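You operate a simulated robot arm through the tools that you are given. There is no shell and no other tool. Be economical: measure what you need, move in short steps, check, and stop when the job is done.

You are at the controls of a simulated robot arm. One attempt, no reset.

## Task
Put things in order on the washer top. At the end: the yellow beans can stands where the measuring cup stood; the lemon curd jar stands where the green glass bottle (marked "APPLE FIZZ") stood; the green glass bottle from the washer top stands where the yellow beans can stood; the measuring cup is in the teal drain tray; whatever was shut is shut again. Leave all else as you found it, and nothing knocked over.

It is judged by the outcome, as a careful person would: the job done as asked, and still so three seconds after it is handed in. It fails if anything else is knocked over, pushed out of place, dropped, spilled or broken.

## Robot
A 7-joint arm with a two-finger parallel gripper, fixed in place. Base frame: the origin is at the foot of the arm, x ahead of it, y to its left, z up; the work surface is at about z = 0. Readings come in mm, rad, newtons and seconds.
With the tool pointing down near the work surface it reaches from about 240 to 620 mm from the base axis. Its first joint turns from -1.152 to 1.152 rad. Payload 2.6 kg.
The TCP is the grasp point between the finger pads, 30 mm short of the fingertips. In the tool frame z runs along the fingers and y along their closing line. Largest opening 94 mm; finger width 28, thickness 10; the body of the gripper, 50 by 96 mm, starts 55 mm behind the TCP.
Orientation is told as [roll, pitch, yaw] about the base's x, y, z axes, in that order, counted from this pose: with the fingers straight down and closing along the base's y, the tool's x points along the base's -x, its y along +y and its z along -z.

## Interface
- The arm moves only by the tool step_arm. Its argument "series" is a list of rows, each a list of 3 entries, a list of its own where there are three numbers: the turn, a rotation vector about the tool's x, y, z in units of 120 degrees (1.0 is 120 degrees), then the shift along the tool's x, y, z in units of 100 mm (1.0 is 100 mm), then the finger opening in mm, from 0 to 94. In form: [[[ax, ay, az], [x, y, z], hand], ...]. A call has 1 to 10 rows; each row is the pose to reach, as a shift and turn from the pose commanded when the call began, along the tool's axes at that moment. A call with a number of a shift or a turn outside -1 to 1 is refused whole. Rows are played at 5 a second. More than 50 mm and 0.15 rad between two rows, or a gripper value outside its range, and nothing of the call is played. Where a pose cannot be reached the arm comes as near as it can. A force on the tool above 40 N (or 10 N above the force at the start of the call, whichever is more), or a blocked arm, ends the call early, and 0.2 s more pass. Each finger travels about 72 mm/s and halts on what it meets, pressing with about 22 N; the grip force reading is that of the motor and also rises with nothing between the fingers. The clock runs only during rows and for 0.2 s after the last one: add rows that repeat a pose to give the fingers time. The reply holds the time, the measured pose of the TCP, the force on the tool along the base axes, the opening and the grip force, in the units named above and with some noise, and new pictures: "pictures" is both (left out), scene, wrist or none.
- Cameras (640 x 400 px; columns grow to the right, rows downward): "scene" is fixed at [7.3, 409.1, 566.1]; the picture's right is [-0.95, -0.31, 0.00], its down [-0.15, 0.46, -0.88] and it looks along [0.27, -0.83, -0.48] (base axes); focal length 321 px, centre (320, 200). "wrist" rides on the gripper at [-37, 0, -58] in the tool frame; the picture's right is [0.00, -1.00, 0.00], its down [0.97, 0.00, -0.24] and it looks along [0.24, 0.00, 0.97] (tool axes); focal length 218 px, centre (320, 200).
- pixel_to_xyz(camera, pixels): for up to 12 pixels [column, row] of the newest picture of that camera ("zoom" is the newest enlarged one), the place [x, y, z] in the base frame of the surface seen there, good to about 2 mm, but the place of the scene camera against the robot may be out by one fixed shift of up to 12 mm in any direction. The clock stands still meanwhile.
- enlarge(camera, box): a new picture of the part [left, top, right, bottom] of that camera's present view, enlarged. The clock stands still meanwhile.
- hand_in(): hands the job in; it is judged then, once.

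Go step by step. Measure first, check grasps and placings, and put right what went wrong. The budget is 80 turns and 120 pictures, counting those below and the enlarged ones. Unless the task says otherwise, let go and move clear before handing in.

The tools are called after "Call:" as a command line: name --argument value ..., lists and objects as JSON in quotes. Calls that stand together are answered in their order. step_arm: Moves the arm, as the interface text tells. Its arguments: {"type":"object","properties":{"series":{"type":"array","items":{"type":"array"}},"pictures":{"type":"string","enum":["both","scene","wrist","none"]}},"required":["series"]} The other tools are called the same way: pixel_to_xyz (camera, pixels) gives the place of the surface under pixels of a picture; enlarge (camera, box) takes an enlarged picture of a part of a camera's view; hand_in () hands the job in.

At the start:

```text
time_s: 0.0
tool_pos: [344.5, -46.4, 332.8]
ee_rot: [0.0, 0.0, -0.001]
force: [-0.4, 0.3, -0.5]
gripper_width: 94.1
grip_force: 0.0
```

scene: 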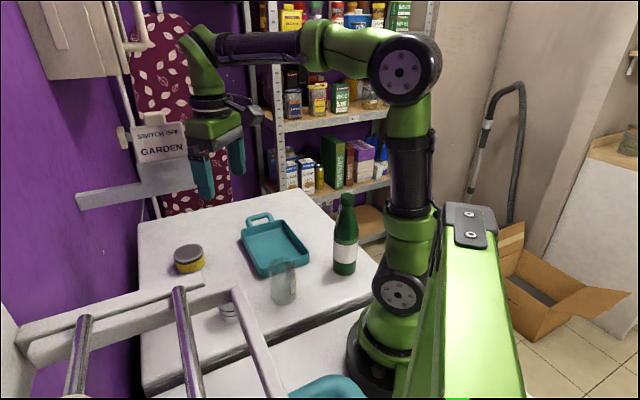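
wrist: 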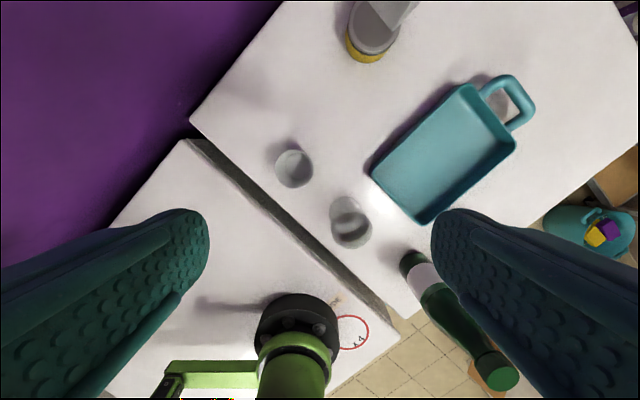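

The scene shows a yellow can (188,258), teal tray (275,247), glass cup (284,283), green bottle (346,235) and something small near (228,312). I'll enlarge to identify each one.

Call:
enlarge --camera "scene" --box '[130, 180, 390, 345]'

Call:
enlarge --camera "wrist" --box '[180, 0, 640, 290]'

```text
2.42 times, centred on (260, 262) of scene
```

zoom: 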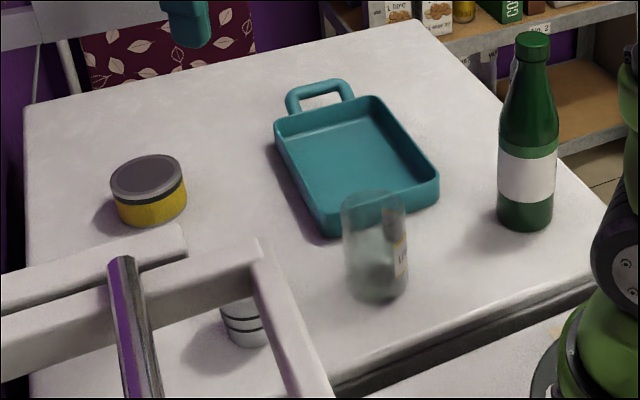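

```text
1.38 times, centred on (410, 145) of wrist
```

zoom: 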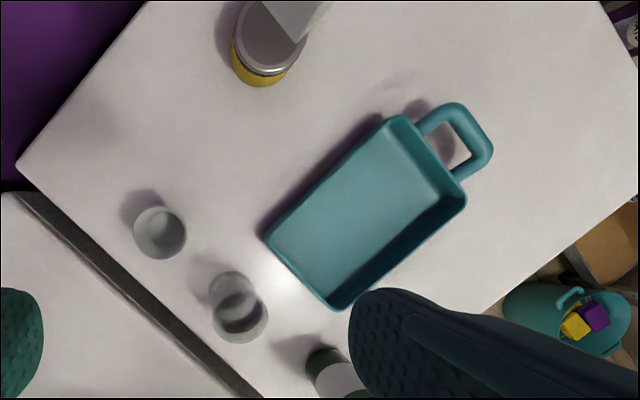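

The glass item bears a label and the small one has bands; I need closer looks to tell the jar from the cup.

Call:
enlarge --camera "scene" --box '[205, 250, 305, 330]'

Call:
enlarge --camera "scene" --box '[160, 225, 240, 280]'

Call:
enlarge --camera "scene" --box '[60, 80, 260, 220]'

Call:
pixel_to_xyz --camera "scene" --pixels '[[188, 250], [190, 266], [284, 283], [275, 250], [345, 197], [344, 255], [228, 312], [160, 178], [110, 318], [250, 330], [180, 320], [220, 292]]'

Call:
pixel_to_xyz --camera "wrist" --pixels '[[293, 168], [350, 222], [372, 25], [395, 10], [440, 150], [412, 262], [295, 155], [348, 205], [355, 235], [370, 172], [466, 83], [422, 222]]'

```text
5.00 times, centred on (255, 290) of scene
```

zoom: 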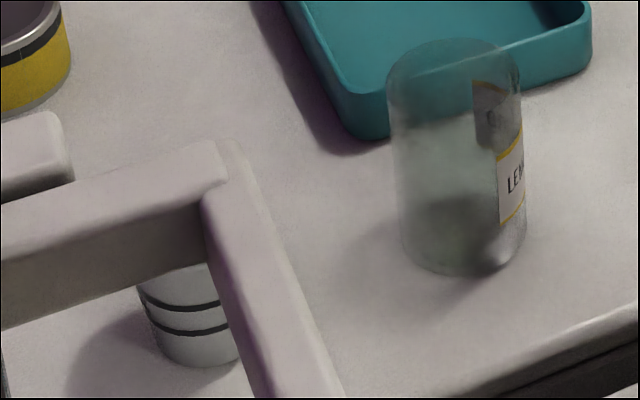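

```text
7.27 times, centred on (200, 252) of scene
```

zoom: 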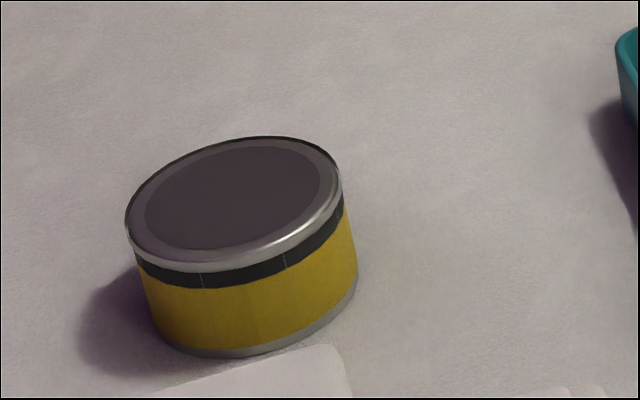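

```text
2.86 times, centred on (160, 150) of scene
```

zoom: 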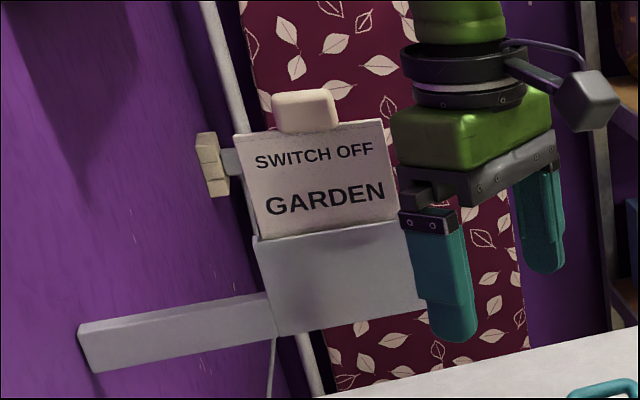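

```text
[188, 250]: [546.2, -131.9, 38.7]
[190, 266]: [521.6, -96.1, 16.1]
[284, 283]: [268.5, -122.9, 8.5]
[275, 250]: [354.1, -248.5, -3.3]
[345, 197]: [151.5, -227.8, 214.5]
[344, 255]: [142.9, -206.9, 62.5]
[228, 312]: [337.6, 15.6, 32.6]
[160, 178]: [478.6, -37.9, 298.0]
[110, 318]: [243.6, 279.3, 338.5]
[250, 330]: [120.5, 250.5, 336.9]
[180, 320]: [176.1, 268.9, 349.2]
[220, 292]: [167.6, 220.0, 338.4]
```

```text
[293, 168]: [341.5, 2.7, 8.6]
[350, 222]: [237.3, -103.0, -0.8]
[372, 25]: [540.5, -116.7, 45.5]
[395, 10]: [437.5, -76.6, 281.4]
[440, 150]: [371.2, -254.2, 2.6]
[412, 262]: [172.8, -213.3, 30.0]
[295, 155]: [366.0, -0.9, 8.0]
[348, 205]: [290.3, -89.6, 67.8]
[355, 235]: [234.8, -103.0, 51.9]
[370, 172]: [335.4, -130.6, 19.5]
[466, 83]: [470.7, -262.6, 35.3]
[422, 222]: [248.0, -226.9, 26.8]
```

The glass jar labelled "LE…" is the lemon curd, and the banded white cup is the measuring cup. There's a sign bracket near (160,180) at z≈290 above the can, which I need to map, along with accurate object outlines.

Call:
pixel_to_xyz --camera "scene" --pixels '[[82, 202], [135, 192], [185, 188], [145, 165], [183, 165], [162, 152], [162, 130], [135, 130], [186, 150], [158, 118], [122, 137], [150, 188]]'

Call:
pixel_to_xyz --camera "wrist" --pixels '[[293, 151], [275, 168], [312, 168], [293, 187], [331, 230], [372, 230], [351, 248], [352, 198], [363, 60], [348, 30], [370, 5], [412, 5]]'

Call:
enlarge --camera "wrist" --box '[260, 130, 400, 260]'

```text
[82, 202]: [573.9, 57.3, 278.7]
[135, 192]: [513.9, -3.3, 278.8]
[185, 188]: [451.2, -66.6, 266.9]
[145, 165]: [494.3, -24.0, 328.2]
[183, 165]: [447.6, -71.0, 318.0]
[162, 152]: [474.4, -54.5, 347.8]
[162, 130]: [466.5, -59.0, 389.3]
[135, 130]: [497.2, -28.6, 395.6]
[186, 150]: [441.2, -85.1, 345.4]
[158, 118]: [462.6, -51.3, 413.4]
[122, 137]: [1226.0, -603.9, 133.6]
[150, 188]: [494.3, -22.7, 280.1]
```

```text
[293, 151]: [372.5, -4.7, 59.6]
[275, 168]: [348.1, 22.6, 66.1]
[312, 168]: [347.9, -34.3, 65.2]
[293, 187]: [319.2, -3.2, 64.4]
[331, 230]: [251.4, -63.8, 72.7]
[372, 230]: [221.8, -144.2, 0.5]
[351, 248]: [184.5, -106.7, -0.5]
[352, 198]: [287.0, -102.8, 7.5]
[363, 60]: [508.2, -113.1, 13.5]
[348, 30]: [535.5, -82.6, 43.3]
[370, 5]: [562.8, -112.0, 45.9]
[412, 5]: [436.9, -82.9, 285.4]
```

```text
3.08 times, centred on (330, 195) of wrist
```

zoom: 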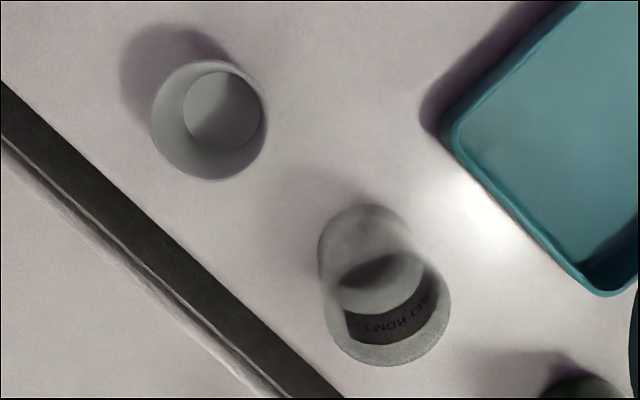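

Cup rim centre is about (346,-5), rim z≈65, diameter ≈56; the bracket lies along x−y≈517 from (574,57) to (437,-83), z≥265. I'll descend clear of it and line up over the cup.

Call:
step_arm --series '[[[0, 0, 0], [0, 0, 0.45], 94], [[0, 0, 0], [0, 0, 0.9], 94], [[0, 0, 0], [0, 0.2, 1.0], 94], [[0, 0, 0], [-0.015, 0.41, 1.0], 94]]' --pictures "none"

Call:
step_arm --series '[[[0, 0, 0], [0, 0, 0.45], 94], [[0, 0, 0], [0, 0, 0.9], 94], [[0, 0, 0], [0, 0, 0.9], 94]]' --pictures "both"

```text
time_s: 1.0
tool_pos: [344.5, -3.5, 234.7]
ee_rot: [-0.001, 0.001, 0.0]
force: [0.7, -0.1, -0.2]
gripper_width: 94.2
grip_force: 0.1
```

```text
time_s: 1.8
tool_pos: [346.3, -5.2, 144.7]
ee_rot: [0.002, 0.0, 0.001]
force: [-0.1, 0.2, -0.2]
gripper_width: 94.0
grip_force: 0.0
```

scene: 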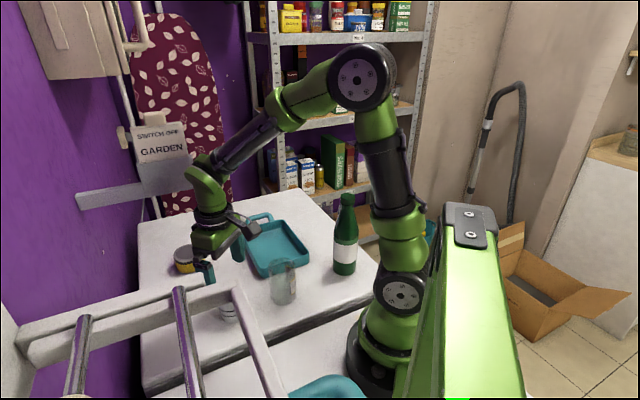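
wrist: 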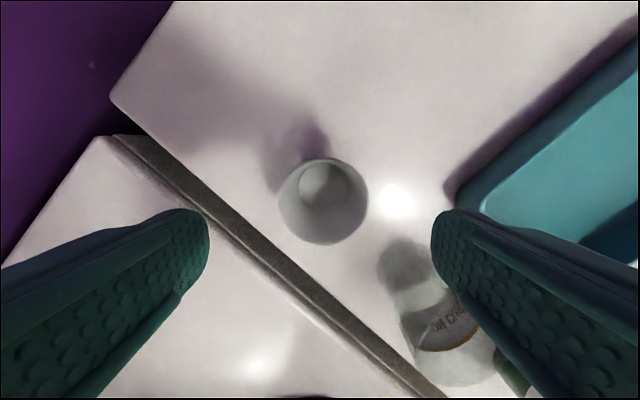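

The cup now lies centred at about (323,202) in the wrist view, and the bracket's end is visible in the scene. I'll remeasure these before descending.

Call:
pixel_to_xyz --camera "wrist" --pixels '[[280, 202], [367, 200], [323, 160], [322, 243], [323, 183], [300, 186], [347, 186], [455, 200], [395, 250], [450, 370], [430, 305]]'

Call:
pixel_to_xyz --camera "scene" --pixels '[[190, 160], [188, 135], [192, 184], [188, 191], [180, 150], [150, 193], [284, 262], [284, 300], [347, 196], [345, 265], [335, 250], [357, 250]]'

Call:
enlarge --camera "scene" --box '[70, 100, 230, 220]'

```text
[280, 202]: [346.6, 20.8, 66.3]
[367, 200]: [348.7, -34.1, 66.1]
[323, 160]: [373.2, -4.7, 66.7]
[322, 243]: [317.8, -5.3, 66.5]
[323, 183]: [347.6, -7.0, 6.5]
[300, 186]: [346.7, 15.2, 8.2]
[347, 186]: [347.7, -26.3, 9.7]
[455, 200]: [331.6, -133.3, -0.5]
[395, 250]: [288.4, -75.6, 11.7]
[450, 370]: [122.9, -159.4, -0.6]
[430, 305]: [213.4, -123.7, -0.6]
```

```text
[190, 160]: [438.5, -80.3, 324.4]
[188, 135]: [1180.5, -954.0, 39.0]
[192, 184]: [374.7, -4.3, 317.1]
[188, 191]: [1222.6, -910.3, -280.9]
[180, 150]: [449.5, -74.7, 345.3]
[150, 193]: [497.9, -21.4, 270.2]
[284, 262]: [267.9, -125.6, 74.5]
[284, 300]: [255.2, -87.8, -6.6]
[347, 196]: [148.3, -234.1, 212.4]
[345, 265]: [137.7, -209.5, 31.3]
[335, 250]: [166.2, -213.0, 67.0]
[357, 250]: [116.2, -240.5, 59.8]
```

```text
3.33 times, centred on (150, 160) of scene
```

zoom: 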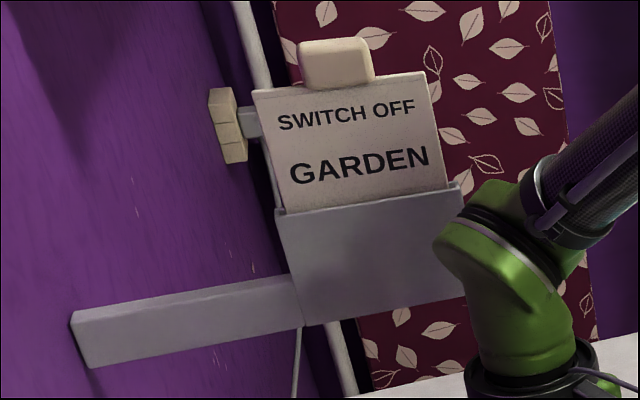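

Cup centre (346.5,-6.5), rim z 66. Descending 100 mm and gripping.

Call:
step_arm --series '[[[0, 0, 0], [0, 0, 0.4], 94], [[0, 0, 0], [0, 0, 0.8], 94], [[0, 0, 0], [0, 0, 1.0], 94], [[0, 0, 0], [0, 0, 1.0], 75], [[0, 0, 0], [0, 0, 1.0], 60], [[0, 0, 0], [0, 0, 1.0], 45], [[0, 0, 0], [0, 0, 1.0], 40], [[0, 0, 0], [0, 0, 1.0], 40]]' --pictures "wrist"

```text
time_s: 3.6
tool_pos: [345.6, -3.6, 44.6]
ee_rot: [0.0, -0.001, -0.001]
force: [0.0, 0.4, 0.0]
gripper_width: 55.2
grip_force: 21.9
```

wrist: 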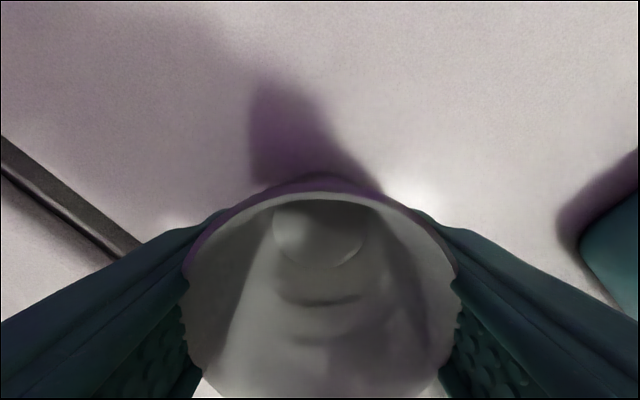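

Cup gripped (width 55). Lifting it and carrying it toward the tray.

Call:
step_arm --series '[[[0, 0, 0], [0, 0, -0.3], 40], [[0, 0, 0], [0, 0, -0.65], 40], [[0, 0, 0], [0, 0, -0.9], 40], [[0, 0, 0], [0, -0.3, -0.9], 40], [[0, 0, 0], [0, -0.65, -0.9], 40], [[0, 0, 0], [-0.1, -1.0, -0.9], 40], [[0, 0, 0], [-0.1, -1.0, -0.9], 40]]' --pictures "none"

Call:
step_arm --series '[[[0, 0, 0], [0, -0.35, 0], 40], [[0, 0, 0], [0, -0.7, 0], 40], [[0, 0, 0], [0, -1.0, 0], 40], [[0, 0, 0], [0, -1.0, 0], 40]]' --pictures "both"

```text
time_s: 5.2
tool_pos: [354.3, -106.5, 136.3]
ee_rot: [-0.001, 0.001, 0.001]
force: [-0.4, 0.0, 0.4]
gripper_width: 40.0
grip_force: 0.0
```

```text
time_s: 6.2
tool_pos: [356.8, -204.3, 135.2]
ee_rot: [0.0, -0.001, -0.001]
force: [0.1, 0.6, -1.0]
gripper_width: 39.7
grip_force: 0.0
```

scene: 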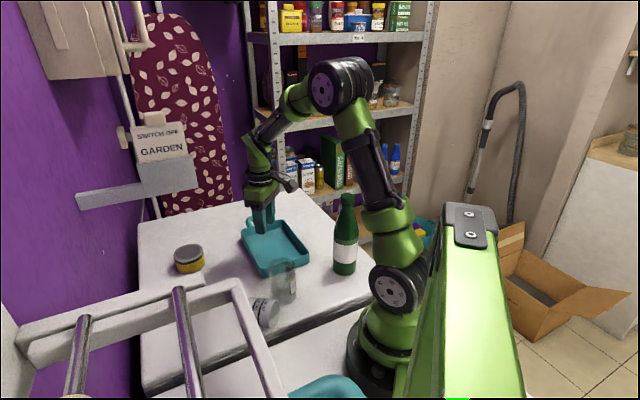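
wrist: 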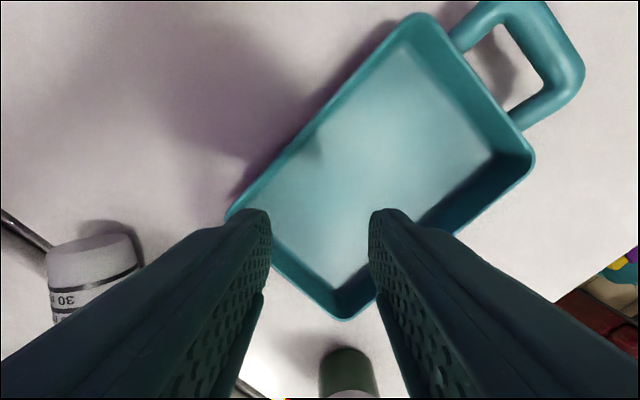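

The cup slipped out of my grip and now lies on its side, at wrist (95,270) and scene (265,312). I have to recover it, so I'll look closely first.

Call:
enlarge --camera "scene" --box '[220, 255, 320, 335]'

Call:
step_arm --series '[[[0, 0, 0], [0.0, 0.35, -0.3], 94], [[0, 0, 0], [0.3, 0.7, -0.5], 94], [[0, 0, 0], [0.6, 1.0, -0.6], 94], [[0, 0, 0], [0.8, 1.0, -0.6], 94], [[0, 0, 0], [0.8, 1.0, -0.6], 94]]' --pictures "wrist"

```text
5.00 times, centred on (270, 295) of scene
```

zoom: 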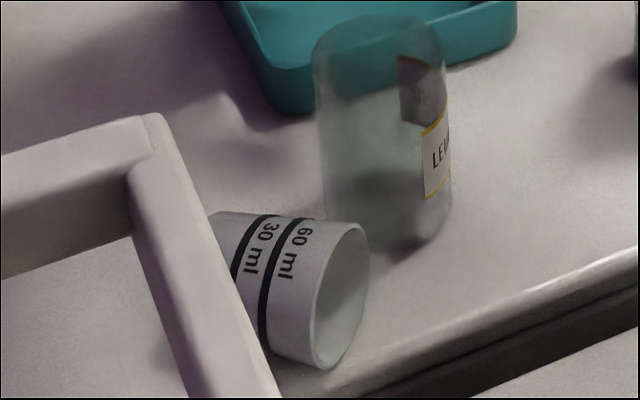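

```text
refused: row 2 steps farther than a row can; nothing moved
```

The cup lies beside the jar with its mouth toward the arm. I'll retry the move in smaller rows to view it from above.

Call:
step_arm --series '[[[0, 0, 0], [0.0, 0.2, -0.3], 94], [[0, 0, 0], [0.1, 0.5, -0.6], 94], [[0, 0, 0], [0.25, 0.85, -0.8], 94], [[0, 0, 0], [0.6, 1.0, -0.9], 94], [[0, 0, 0], [0.6, 1.0, -0.9], 94]]' --pictures "wrist"

```text
time_s: 7.4
tool_pos: [294.0, -103.5, 223.6]
ee_rot: [-0.001, -0.001, 0.0]
force: [0.0, 0.7, -0.5]
gripper_width: 94.0
grip_force: 0.1
```

wrist: 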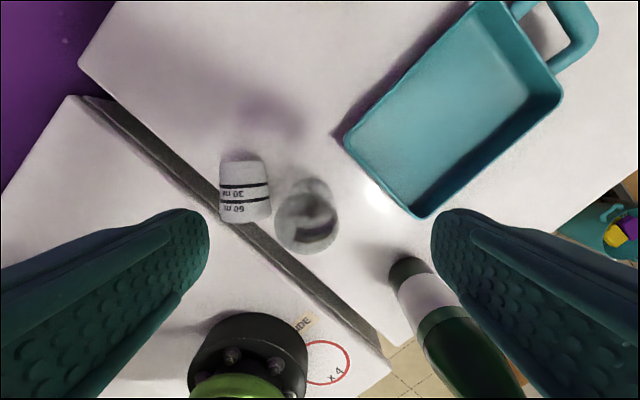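

The cup lies along base x at wrist (244,187), mouth toward the base, near the washer edge groove. Measuring it and the jar.

Call:
pixel_to_xyz --camera "wrist" --pixels '[[241, 155], [243, 172], [244, 195], [246, 218], [222, 165], [263, 162], [219, 216], [269, 215], [237, 219], [240, 240], [260, 250], [300, 185]]'

Call:
enlarge --camera "wrist" --box '[200, 130, 360, 270]'

```text
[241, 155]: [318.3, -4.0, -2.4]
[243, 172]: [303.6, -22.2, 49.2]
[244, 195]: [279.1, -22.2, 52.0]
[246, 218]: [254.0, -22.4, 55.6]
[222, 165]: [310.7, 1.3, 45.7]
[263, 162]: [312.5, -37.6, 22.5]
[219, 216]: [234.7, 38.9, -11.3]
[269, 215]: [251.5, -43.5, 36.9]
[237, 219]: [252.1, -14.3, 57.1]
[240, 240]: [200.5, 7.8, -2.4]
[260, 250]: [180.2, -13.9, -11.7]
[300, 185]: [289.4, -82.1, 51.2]
```

```text
2.86 times, centred on (280, 200) of wrist
```

zoom: 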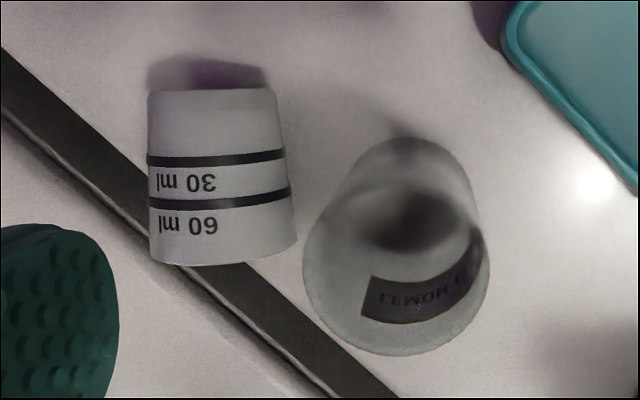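

The cup's axis runs along x from (314,-20) to the mouth at (252,-20), with radius 23–28. My plan is to grasp it near the mouth, lift it slowly, turn and tilt it upright in free space, then stand it and regrip at the rim. First I'll move above it.

Call:
step_arm --series '[[[0, 0, 0], [0.1, 0.3, 0.1], 80], [[0, 0, 0], [0.2, 0.6, 0.3], 75], [[0, 0, 0], [0.25, 0.835, 0.6], 70], [[0, 0, 0], [0.25, 0.835, 1.0], 70], [[0, 0, 0], [0.25, 0.835, 1.0], 70]]' --pictures "wrist"

```text
time_s: 8.6
tool_pos: [270.0, -20.2, 125.5]
ee_rot: [0.0, -0.001, 0.0]
force: [-2.9, 0.8, 9.6]
gripper_width: 69.0
grip_force: 0.0
```

wrist: 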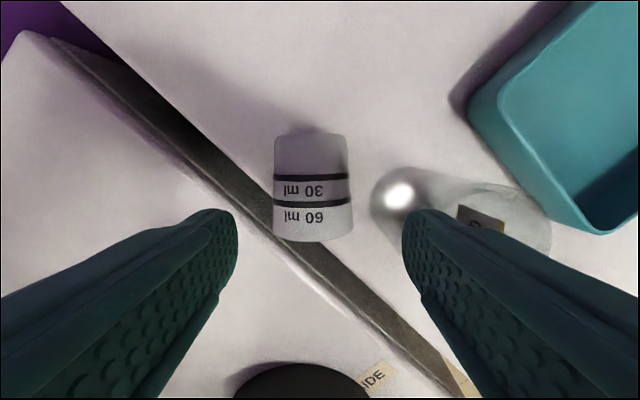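

A 9.6 N upward force suggests a fingertip may be touching the jar's top, since the right finger at (425,230) overlaps it. I'll raise 20 mm and look.

Call:
step_arm --series '[[[0, 0, 0], [0, 0, -0.1], 70], [[0, 0, 0], [0, 0.0, -0.3], 70], [[0, 0, 0], [0, 0.0, -0.3], 70]]' --pictures "both"

Call:
enlarge --camera "scene" --box '[190, 210, 350, 330]'

Call:
pixel_to_xyz --camera "wrist" --pixels '[[372, 190], [376, 205], [400, 195], [300, 145], [310, 210], [310, 235], [550, 250], [520, 195], [480, 190]]'

```text
time_s: 9.4
tool_pos: [270.8, -20.7, 154.6]
ee_rot: [0.0, 0.0, 0.0]
force: [0.0, 0.3, 0.0]
gripper_width: 70.2
grip_force: 0.1
```

scene: 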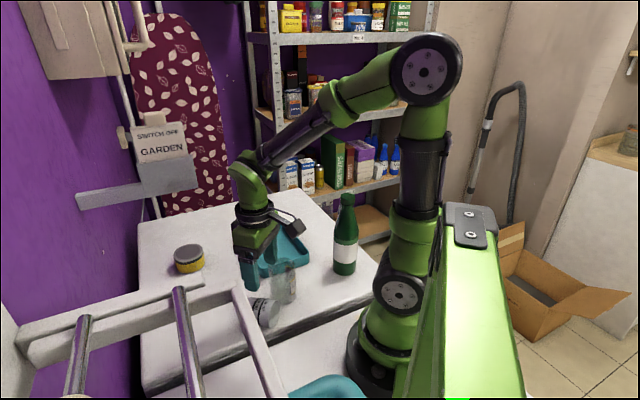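
wrist: 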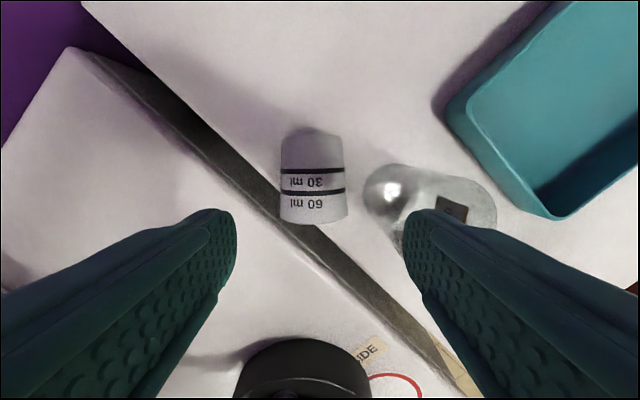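

```text
3.33 times, centred on (270, 270) of scene
```

zoom: 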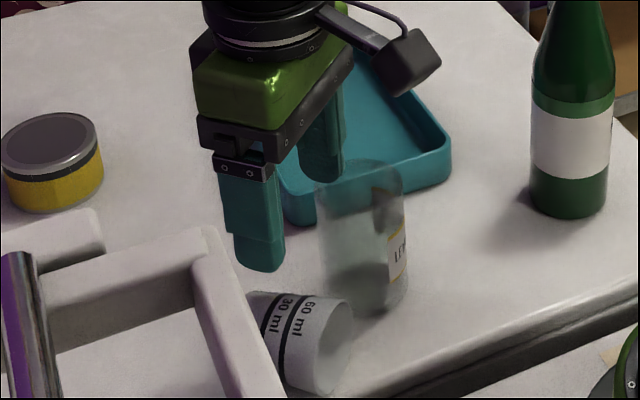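

```text
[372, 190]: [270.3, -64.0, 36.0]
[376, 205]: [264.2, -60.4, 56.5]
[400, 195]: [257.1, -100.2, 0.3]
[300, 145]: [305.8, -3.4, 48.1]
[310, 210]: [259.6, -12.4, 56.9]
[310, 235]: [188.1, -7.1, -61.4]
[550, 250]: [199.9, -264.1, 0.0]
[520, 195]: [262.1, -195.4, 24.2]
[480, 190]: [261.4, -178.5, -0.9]
```

The jar's near side is at y≈-60 and its top at z≈95, close beside the cup. I'll grasp further toward the cup's base (x≈299), where there's clearance, using a narrower opening.

Call:
step_arm --series '[[[0, 0, 0], [-0.15, 0.02, 0], 64], [[0, 0, 0], [-0.29, 0.02, 0], 62], [[0, 0, 0], [-0.29, 0.02, 0.3], 62], [[0, 0, 0], [-0.29, 0.02, 0.6], 62], [[0, 0, 0], [-0.29, 0.02, 0.75], 62], [[0, 0, 0], [-0.29, 0.02, 0.75], 62]]' --pictures "wrist"

```text
time_s: 10.8
tool_pos: [298.8, -19.4, 79.2]
ee_rot: [0.0, 0.0, -0.001]
force: [0.3, -0.1, 0.0]
gripper_width: 62.0
grip_force: 0.0
```

wrist: 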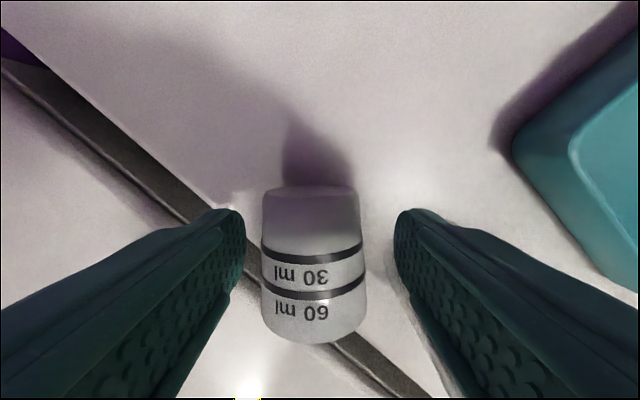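

The cup sits between the fingers with clearance from the jar. Descending to z≈44 and closing.

Call:
step_arm --series '[[[0, 0, 0], [0, 0.02, 0.2], 62], [[0, 0, 0], [0, 0.02, 0.36], 62], [[0, 0, 0], [0, 0.02, 0.36], 55], [[0, 0, 0], [0, 0.02, 0.36], 48], [[0, 0, 0], [0, 0.02, 0.36], 40], [[0, 0, 0], [0, 0.02, 0.36], 36], [[0, 0, 0], [0, 0.02, 0.36], 36]]' --pictures "none"

Call:
step_arm --series '[[[0, 0, 0], [0, 0, -0.05], 36], [[0, 0, 0], [0, 0, -0.12], 36], [[0, 0, 0], [0, 0, -0.2], 36], [[0, 0, 0], [0, 0, -0.3], 36], [[0, 0, 0], [0, 0, -0.4], 36], [[0, 0, 0], [0, 0, -0.4], 36]]' --pictures "both"

```text
time_s: 12.4
tool_pos: [300.2, -17.4, 43.7]
ee_rot: [0.002, -0.001, -0.002]
force: [-0.8, -0.2, -0.2]
gripper_width: 52.5
grip_force: 21.9
```

```text
time_s: 13.8
tool_pos: [299.0, -16.3, 84.2]
ee_rot: [-0.001, 0.001, 0.0]
force: [0.1, 0.4, -0.7]
gripper_width: 52.3
grip_force: 21.9
```

scene: 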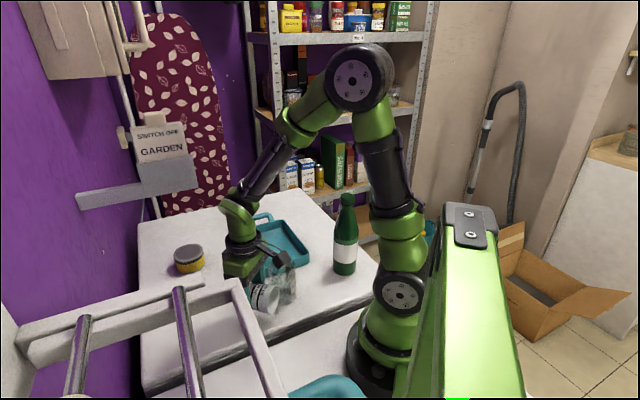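
wrist: 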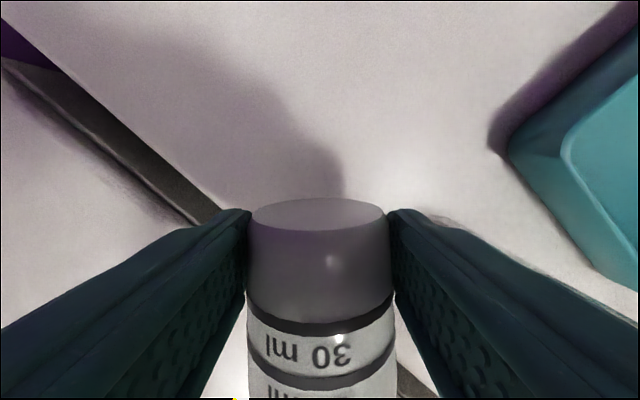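

Gripped and lifted firmly (52 mm). Moving out to free space at x≈400 at higher z.

Call:
step_arm --series '[[[0, 0, 0], [-0.1, 0, -0.1], 36], [[0, 0, 0], [-0.25, 0, -0.2], 36], [[0, 0, 0], [-0.4, 0, -0.3], 36], [[0, 0, 0], [-0.6, 0, -0.4], 36], [[0, 0, 0], [-0.8, 0, -0.4], 36], [[0, 0, 0], [-1.0, 0, -0.4], 36], [[0, 0, 0], [-1.0, 0, -0.4], 36]]' --pictures "none"

Call:
step_arm --series '[[[0, 0, 0.07], [0, 0, 0], 36], [[0, 0, 0.14], [0, 0, 0], 36], [[0, 0, 0.21], [0, 0, 0], 36], [[0, 0, 0.28], [0, 0, 0], 36], [[0, 0, 0.35], [0, 0, 0], 36], [[0, 0, 0.42], [0, 0, 0], 36], [[0, 0, 0.49], [0, 0, 0], 36], [[0, 0, 0.56], [0, 0, 0], 36], [[0, 0, 0.63], [0, 0, 0], 36], [[0, 0, 0.7], [0, 0, 0], 36]]' --pictures "both"

```text
time_s: 15.4
tool_pos: [400.2, -18.3, 123.6]
ee_rot: [0.0, 0.0, 0.0]
force: [0.8, 0.0, -0.3]
gripper_width: 52.2
grip_force: 22.0
```

```text
time_s: 17.6
tool_pos: [400.4, -18.1, 123.3]
ee_rot: [0.0, 0.001, -1.468]
force: [0.1, -0.2, -0.7]
gripper_width: 52.2
grip_force: 21.9
```

scene: 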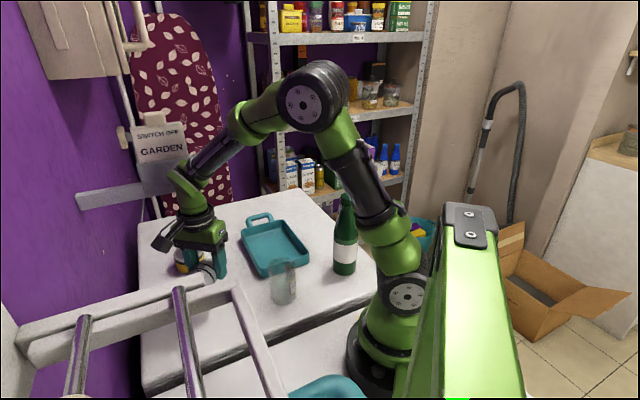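
wrist: 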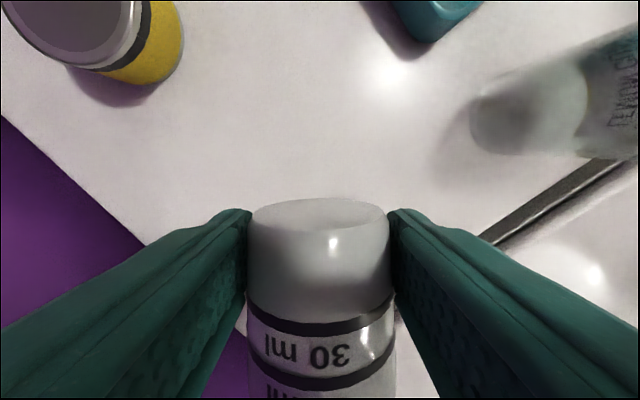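

Yaw done; the cup's base now points to −y. Next I'll tilt about tool y so the cup turns base-down, with the wrist swinging to −y, away from the bracket.

Call:
step_arm --series '[[[0, 0.07, 0], [-0.1, 0, 0], 36], [[0, 0.14, 0], [-0.2, 0, 0], 36], [[0, 0.21, 0], [-0.2, 0, 0], 36], [[0, 0.28, 0], [-0.2, 0, 0], 36], [[0, 0.35, 0], [-0.2, 0, 0], 36], [[0, 0.35, 0], [-0.2, 0, 0], 36]]' --pictures "both"

```text
time_s: 18.7
tool_pos: [385.2, 49.4, 166.3]
ee_rot: [0.094, 0.608, -1.21]
force: [-0.2, 0.4, -1.2]
gripper_width: 52.0
grip_force: 21.7
stopped in row 5: the arm was blocked; the commanded pose is now the measured one
```

scene: 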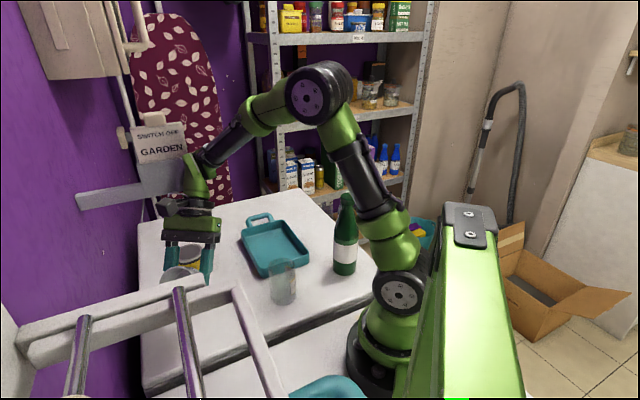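
wrist: 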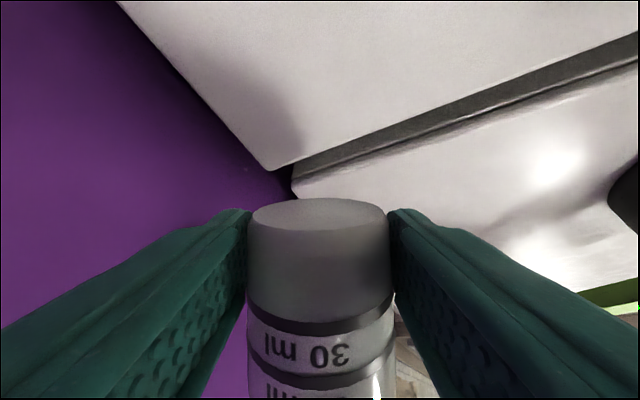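

The tilt was blocked by a joint limit, but the cup is still held. I'll undo the tilt, move away from the bracket, then check how far yaw can continue.

Call:
step_arm --series '[[[0, -0.06, 0], [-0.18, -0.07, -0.11], 36], [[0, -0.12, 0], [-0.35, -0.13, -0.23], 36], [[0, -0.18, 0], [-0.53, -0.2, -0.34], 36], [[0, -0.24, 0], [-0.7, -0.27, -0.46], 36], [[0, -0.3, 0], [-0.88, -0.34, -0.57], 36], [[0, -0.3, 0], [-0.88, -0.34, -0.57], 36]]' --pictures "scene"

```text
time_s: 20.1
tool_pos: [385.4, -63.0, 156.7]
ee_rot: [0.076, -0.02, -1.269]
force: [0.2, 0.1, -0.6]
gripper_width: 51.9
grip_force: 22.1
```

scene: 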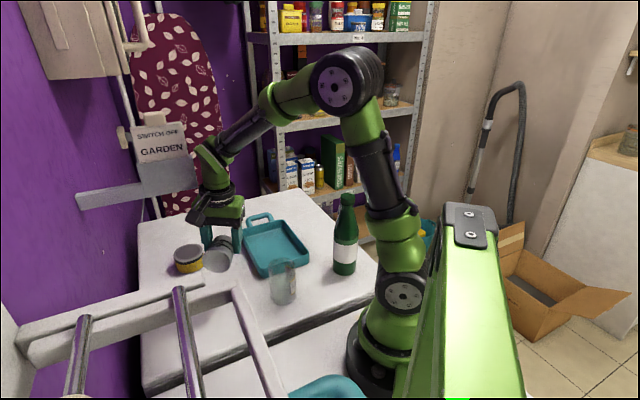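

Recovered with the cup held. Now testing how far yaw continues toward −180°.

Call:
step_arm --series '[[[0, 0, 0.07], [0, 0, 0], 36], [[0, 0, 0.14], [0, 0, 0], 36], [[0, 0, 0.21], [0, 0, 0], 36], [[0, 0, 0.28], [0, 0, 0], 36], [[0, 0, 0.35], [0, 0, 0], 36], [[0, 0, 0.42], [0, 0, 0], 36], [[0, 0, 0.49], [0, 0, 0], 36], [[0, 0, 0.56], [0, 0, 0], 36], [[0, 0, 0.63], [0, 0, 0], 36], [[0, 0, 0.7], [0, 0, 0], 36]]' --pictures "scene"

```text
time_s: 22.2
tool_pos: [383.8, -58.4, 157.2]
ee_rot: [0.03, 0.067, -2.625]
force: [-3.1, 1.2, -0.2]
gripper_width: 51.7
grip_force: 22.1
stopped in row 10: the force on the tool passed its limit (the readings are from after the stop); the commanded pose is now the measured one
```

scene: 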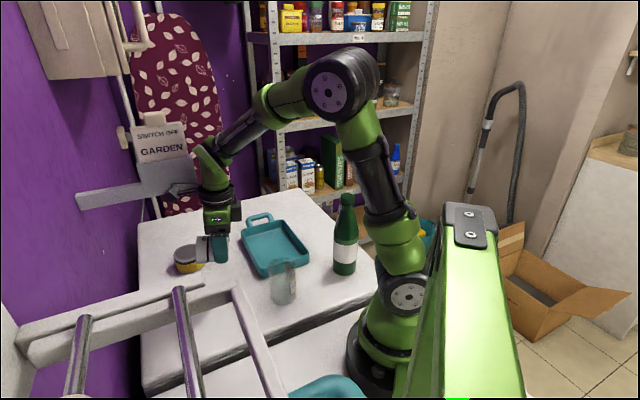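

A force limit tripped at yaw −2.6; something near the bracket at (180,190). Looking closer.

Call:
enlarge --camera "scene" --box '[120, 130, 280, 280]'

Call:
pixel_to_xyz --camera "scene" --pixels '[[180, 189], [172, 190], [186, 183], [193, 192], [217, 215], [160, 180], [150, 193], [236, 212]]'

```text
2.67 times, centred on (200, 205) of scene
```

zoom: 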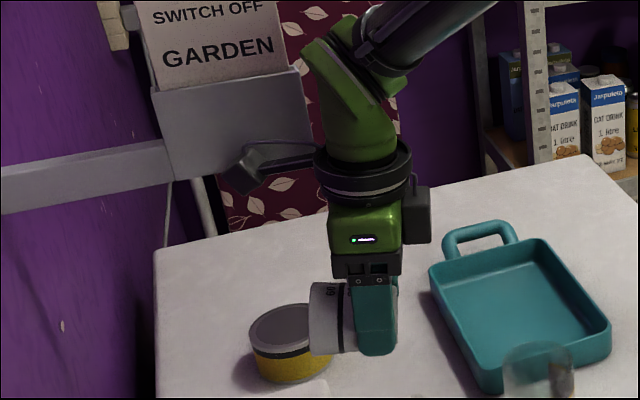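

```text
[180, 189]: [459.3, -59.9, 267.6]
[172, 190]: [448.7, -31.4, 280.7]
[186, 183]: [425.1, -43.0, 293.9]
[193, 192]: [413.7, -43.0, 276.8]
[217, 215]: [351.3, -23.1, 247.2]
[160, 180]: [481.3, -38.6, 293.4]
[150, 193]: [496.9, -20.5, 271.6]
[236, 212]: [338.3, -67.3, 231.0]
```

The gripper's side appendage (tool +x side) touched the bracket, so I must keep it away from there. Backing off to −x,−y and yawing a bit more.

Call:
step_arm --series '[[[0, 0, 0], [-0.2, 0.14, 0], 36], [[0, 0, 0], [-0.45, 0.3, 0], 36], [[0, 0, 0], [-0.74, 0.5, 0], 36], [[0, 0, 0.07], [-0.74, 0.5, 0], 36], [[0, 0, 0.14], [-0.74, 0.5, 0], 36], [[0, 0, 0.2], [-0.74, 0.5, 0], 36], [[0, 0, 0.2], [-0.74, 0.5, 0], 36]]' --pictures "scene"

```text
time_s: 22.7
tool_pos: [375.0, -71.3, 155.6]
ee_rot: [0.026, 0.069, -2.588]
force: [-3.1, 0.3, 0.5]
gripper_width: 52.2
grip_force: 22.1
stopped in row 2: the force on the tool passed its limit (the readings are from after the stop); the commanded pose is now the measured one
```

scene: 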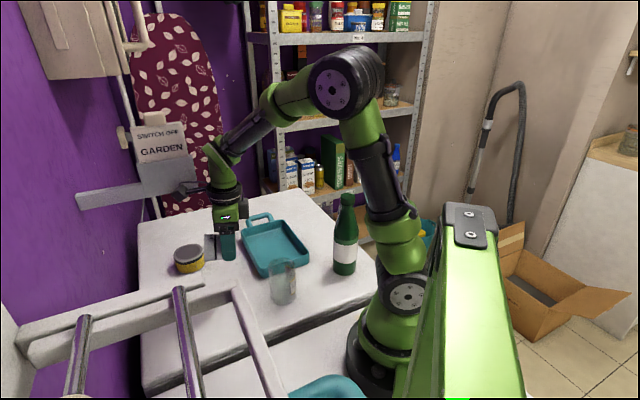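

Moving −y pushed the appendage into the bracket's plane. Pure −x backs away from it, so I'll do that.

Call:
step_arm --series '[[[0, 0, 0], [-0.2, -0.09, 0], 36], [[0, 0, 0], [-0.4, -0.22, 0], 36], [[0, 0, 0], [-0.6, -0.37, 0], 36], [[0, 0, 0], [-0.6, -0.37, 0], 36]]' --pictures "scene"

```text
time_s: 23.7
tool_pos: [302.8, -69.3, 152.6]
ee_rot: [0.026, 0.067, -2.589]
force: [-0.5, -0.1, -0.2]
gripper_width: 52.2
grip_force: 22.0
```

scene: 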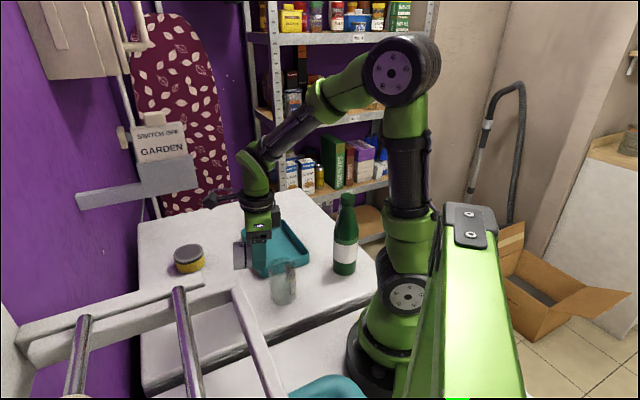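

Free, bracket undisturbed. Now tilting about tool y while moving outward, so the cup turns base-down with fingers pointing outward.

Call:
step_arm --series '[[[0, 0.07, 0], [0.05, 0, 0], 36], [[0, 0.14, 0], [0.15, 0, 0], 36], [[0, 0.21, 0], [0.3, 0, 0], 36], [[0, 0.28, 0], [0.45, 0, 0], 36], [[0, 0.35, 0], [0.6, 0, 0], 36], [[0, 0.42, 0], [0.75, 0, 0], 36], [[0, 0.49, 0], [0.9, 0, 0], 36], [[0, 0.49, 0], [0.9, 0, 0], 36]]' --pictures "both"

```text
time_s: 25.5
tool_pos: [380.9, -23.0, 157.6]
ee_rot: [0.054, 1.096, -2.542]
force: [-0.1, 0.2, -0.5]
gripper_width: 52.0
grip_force: 22.1
```

scene: 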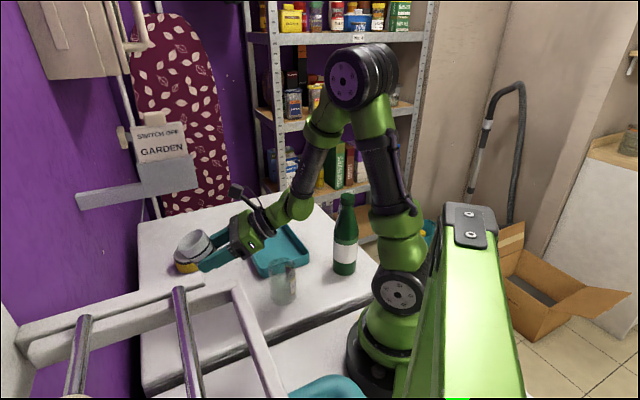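
wrist: 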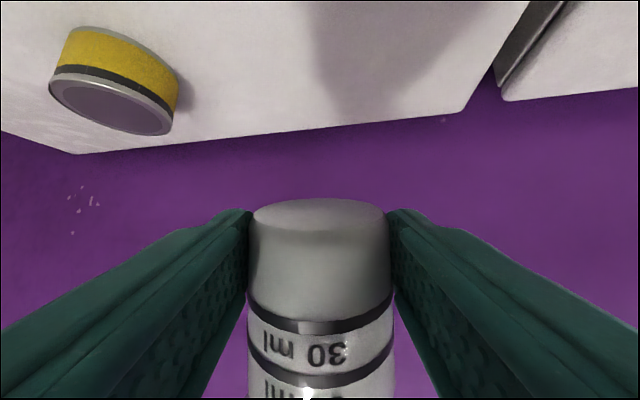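

The tilt works (63°, cup nearly upright). But lowering here would put the wrist on the jar behind it, so at this height I'll swing the finger azimuth from 34° to about 3° and shift to y≈10.

Call:
step_arm --series '[[[-0.05, 0, 0.026], [0.03, -0.06, 0.06], 36], [[-0.1, 0, 0.051], [0.06, -0.11, 0.12], 36], [[-0.15, 0, 0.077], [0.09, -0.16, 0.18], 36], [[-0.2, 0, 0.103], [0.12, -0.22, 0.23], 36], [[-0.234, 0, 0.12], [0.12, -0.22, 0.23], 36], [[-0.234, 0, 0.12], [0.12, -0.22, 0.23], 36]]' --pictures "scene"

```text
time_s: 26.9
tool_pos: [408.0, 8.7, 160.1]
ee_rot: [0.053, 1.106, -3.098]
force: [0.3, 0.0, -0.4]
gripper_width: 52.0
grip_force: 21.7
out of reach, approached as far as the arm can: row 2, 3, 4, 5, 6
```

scene: 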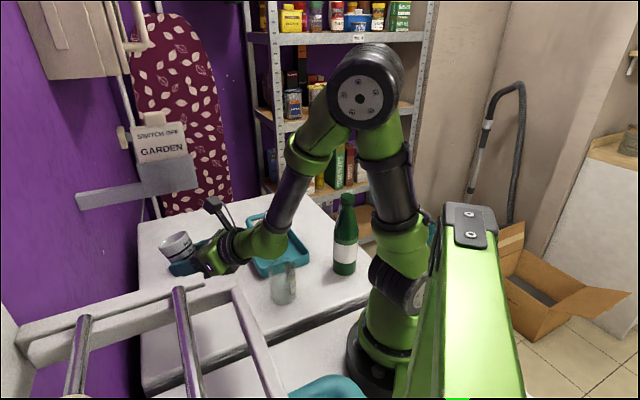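

Azimuth is now ≈2°. Lowering 100 mm straight down, watching the pose.

Call:
step_arm --series '[[[0, 0.01, 0], [-0.22, 0, 0.11], 36], [[0, 0.02, 0], [-0.45, 0, 0.22], 36], [[0, 0.03, 0], [-0.67, 0, 0.34], 36], [[0, 0.04, 0], [-0.89, 0, 0.45], 36], [[0, 0.04, 0], [-0.89, 0, 0.45], 36]]' --pictures "both"

```text
time_s: 28.1
tool_pos: [407.6, 5.5, 58.8]
ee_rot: [0.064, 1.193, -3.083]
force: [0.4, -0.8, -0.9]
gripper_width: 51.7
grip_force: 21.5
out of reach, approached as far as the arm can: row 1, 2
```

scene: 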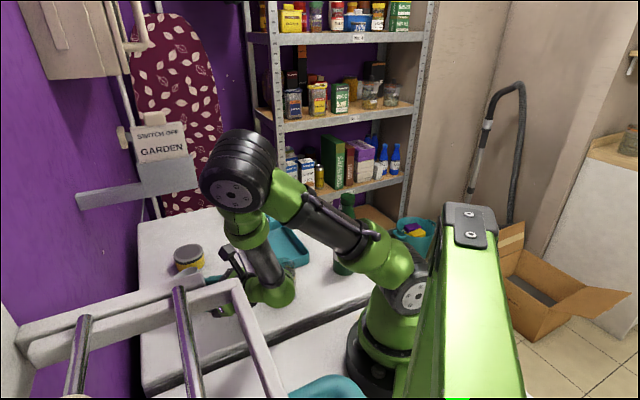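
wrist: 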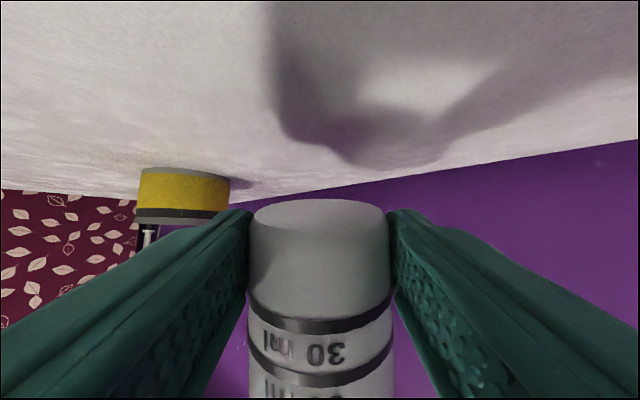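

The elbow swung forward and low. I need to verify the jar and bottle weren't touched, so I'm measuring the arm parts near them.

Call:
pixel_to_xyz --camera "scene" --pixels '[[280, 292], [262, 265], [235, 180], [265, 240], [340, 240], [385, 255], [348, 205], [340, 268], [300, 270], [224, 310]]'

Call:
enlarge --camera "scene" --box '[180, 180, 400, 330]'

```text
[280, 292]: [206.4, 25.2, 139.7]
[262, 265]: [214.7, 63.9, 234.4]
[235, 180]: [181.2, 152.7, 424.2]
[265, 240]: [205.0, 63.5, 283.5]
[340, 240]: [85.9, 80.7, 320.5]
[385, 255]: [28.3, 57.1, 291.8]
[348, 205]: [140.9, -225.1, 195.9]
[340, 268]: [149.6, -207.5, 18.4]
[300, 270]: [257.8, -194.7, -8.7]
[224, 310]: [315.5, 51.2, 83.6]
```

```text
2.67 times, centred on (290, 255) of scene
```

zoom: 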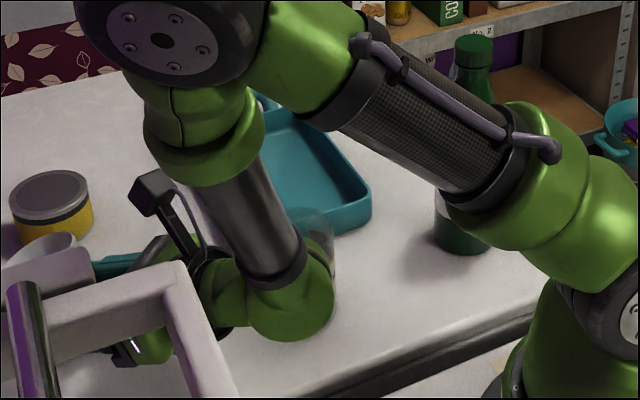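

Jar and bottle are untouched; the elbow passes near the rack but clear of it. Lowering ~24 mm more until the cup's base edge is near the washer.

Call:
step_arm --series '[[[0, 0, 0], [-0.08, 0, 0.03], 36], [[0, 0, 0], [-0.16, 0, 0.06], 36], [[0, 0, 0], [-0.23, 0, 0.09], 36], [[0, 0, 0], [-0.23, 0, 0.09], 36]]' --pictures "both"

Call:
enlarge --camera "scene" --box '[140, 220, 260, 320]'

```text
time_s: 29.1
tool_pos: [407.3, 7.3, 35.6]
ee_rot: [0.061, 1.192, -3.086]
force: [-0.3, 0.1, -0.4]
gripper_width: 51.5
grip_force: 21.8
```

scene: 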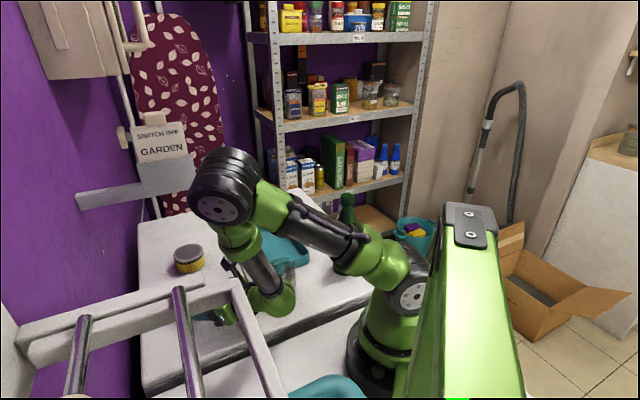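
wrist: 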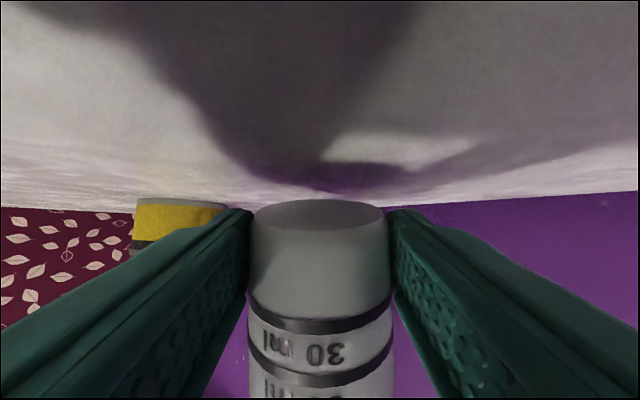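

```text
4.00 times, centred on (200, 270) of scene
```

zoom: 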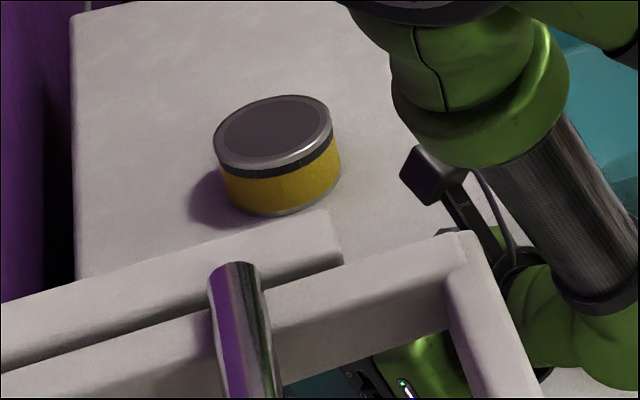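

Not yet touching. Small steps down 7 mm to feel contact.

Call:
step_arm --series '[[[0, 0, 0], [-0.02, 0, 0.008], 36], [[0, 0, 0], [-0.04, 0, 0.016], 36], [[0, 0, 0], [-0.055, 0, 0.022], 36], [[0, 0, 0], [-0.055, 0, 0.022], 36]]' --pictures "wrist"

```text
time_s: 30.1
tool_pos: [407.6, 6.0, 29.1]
ee_rot: [0.063, 1.192, -3.082]
force: [0.3, 0.2, -1.2]
gripper_width: 51.5
grip_force: 21.8
```

wrist: 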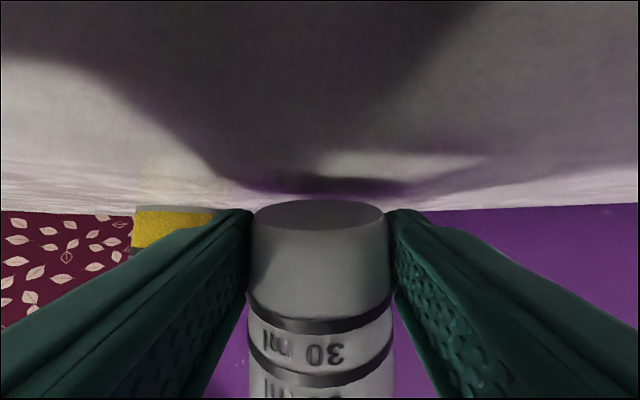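

Still no contact force. Measuring the cup's base edge and the surface beneath it.

Call:
pixel_to_xyz --camera "wrist" --pixels '[[320, 203], [320, 225], [320, 190], [320, 170], [270, 207], [370, 207]]'

```text
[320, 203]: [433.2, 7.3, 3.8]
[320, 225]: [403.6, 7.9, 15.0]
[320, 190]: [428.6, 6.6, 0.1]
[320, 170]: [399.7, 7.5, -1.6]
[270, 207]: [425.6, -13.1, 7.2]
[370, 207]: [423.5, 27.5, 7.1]
```

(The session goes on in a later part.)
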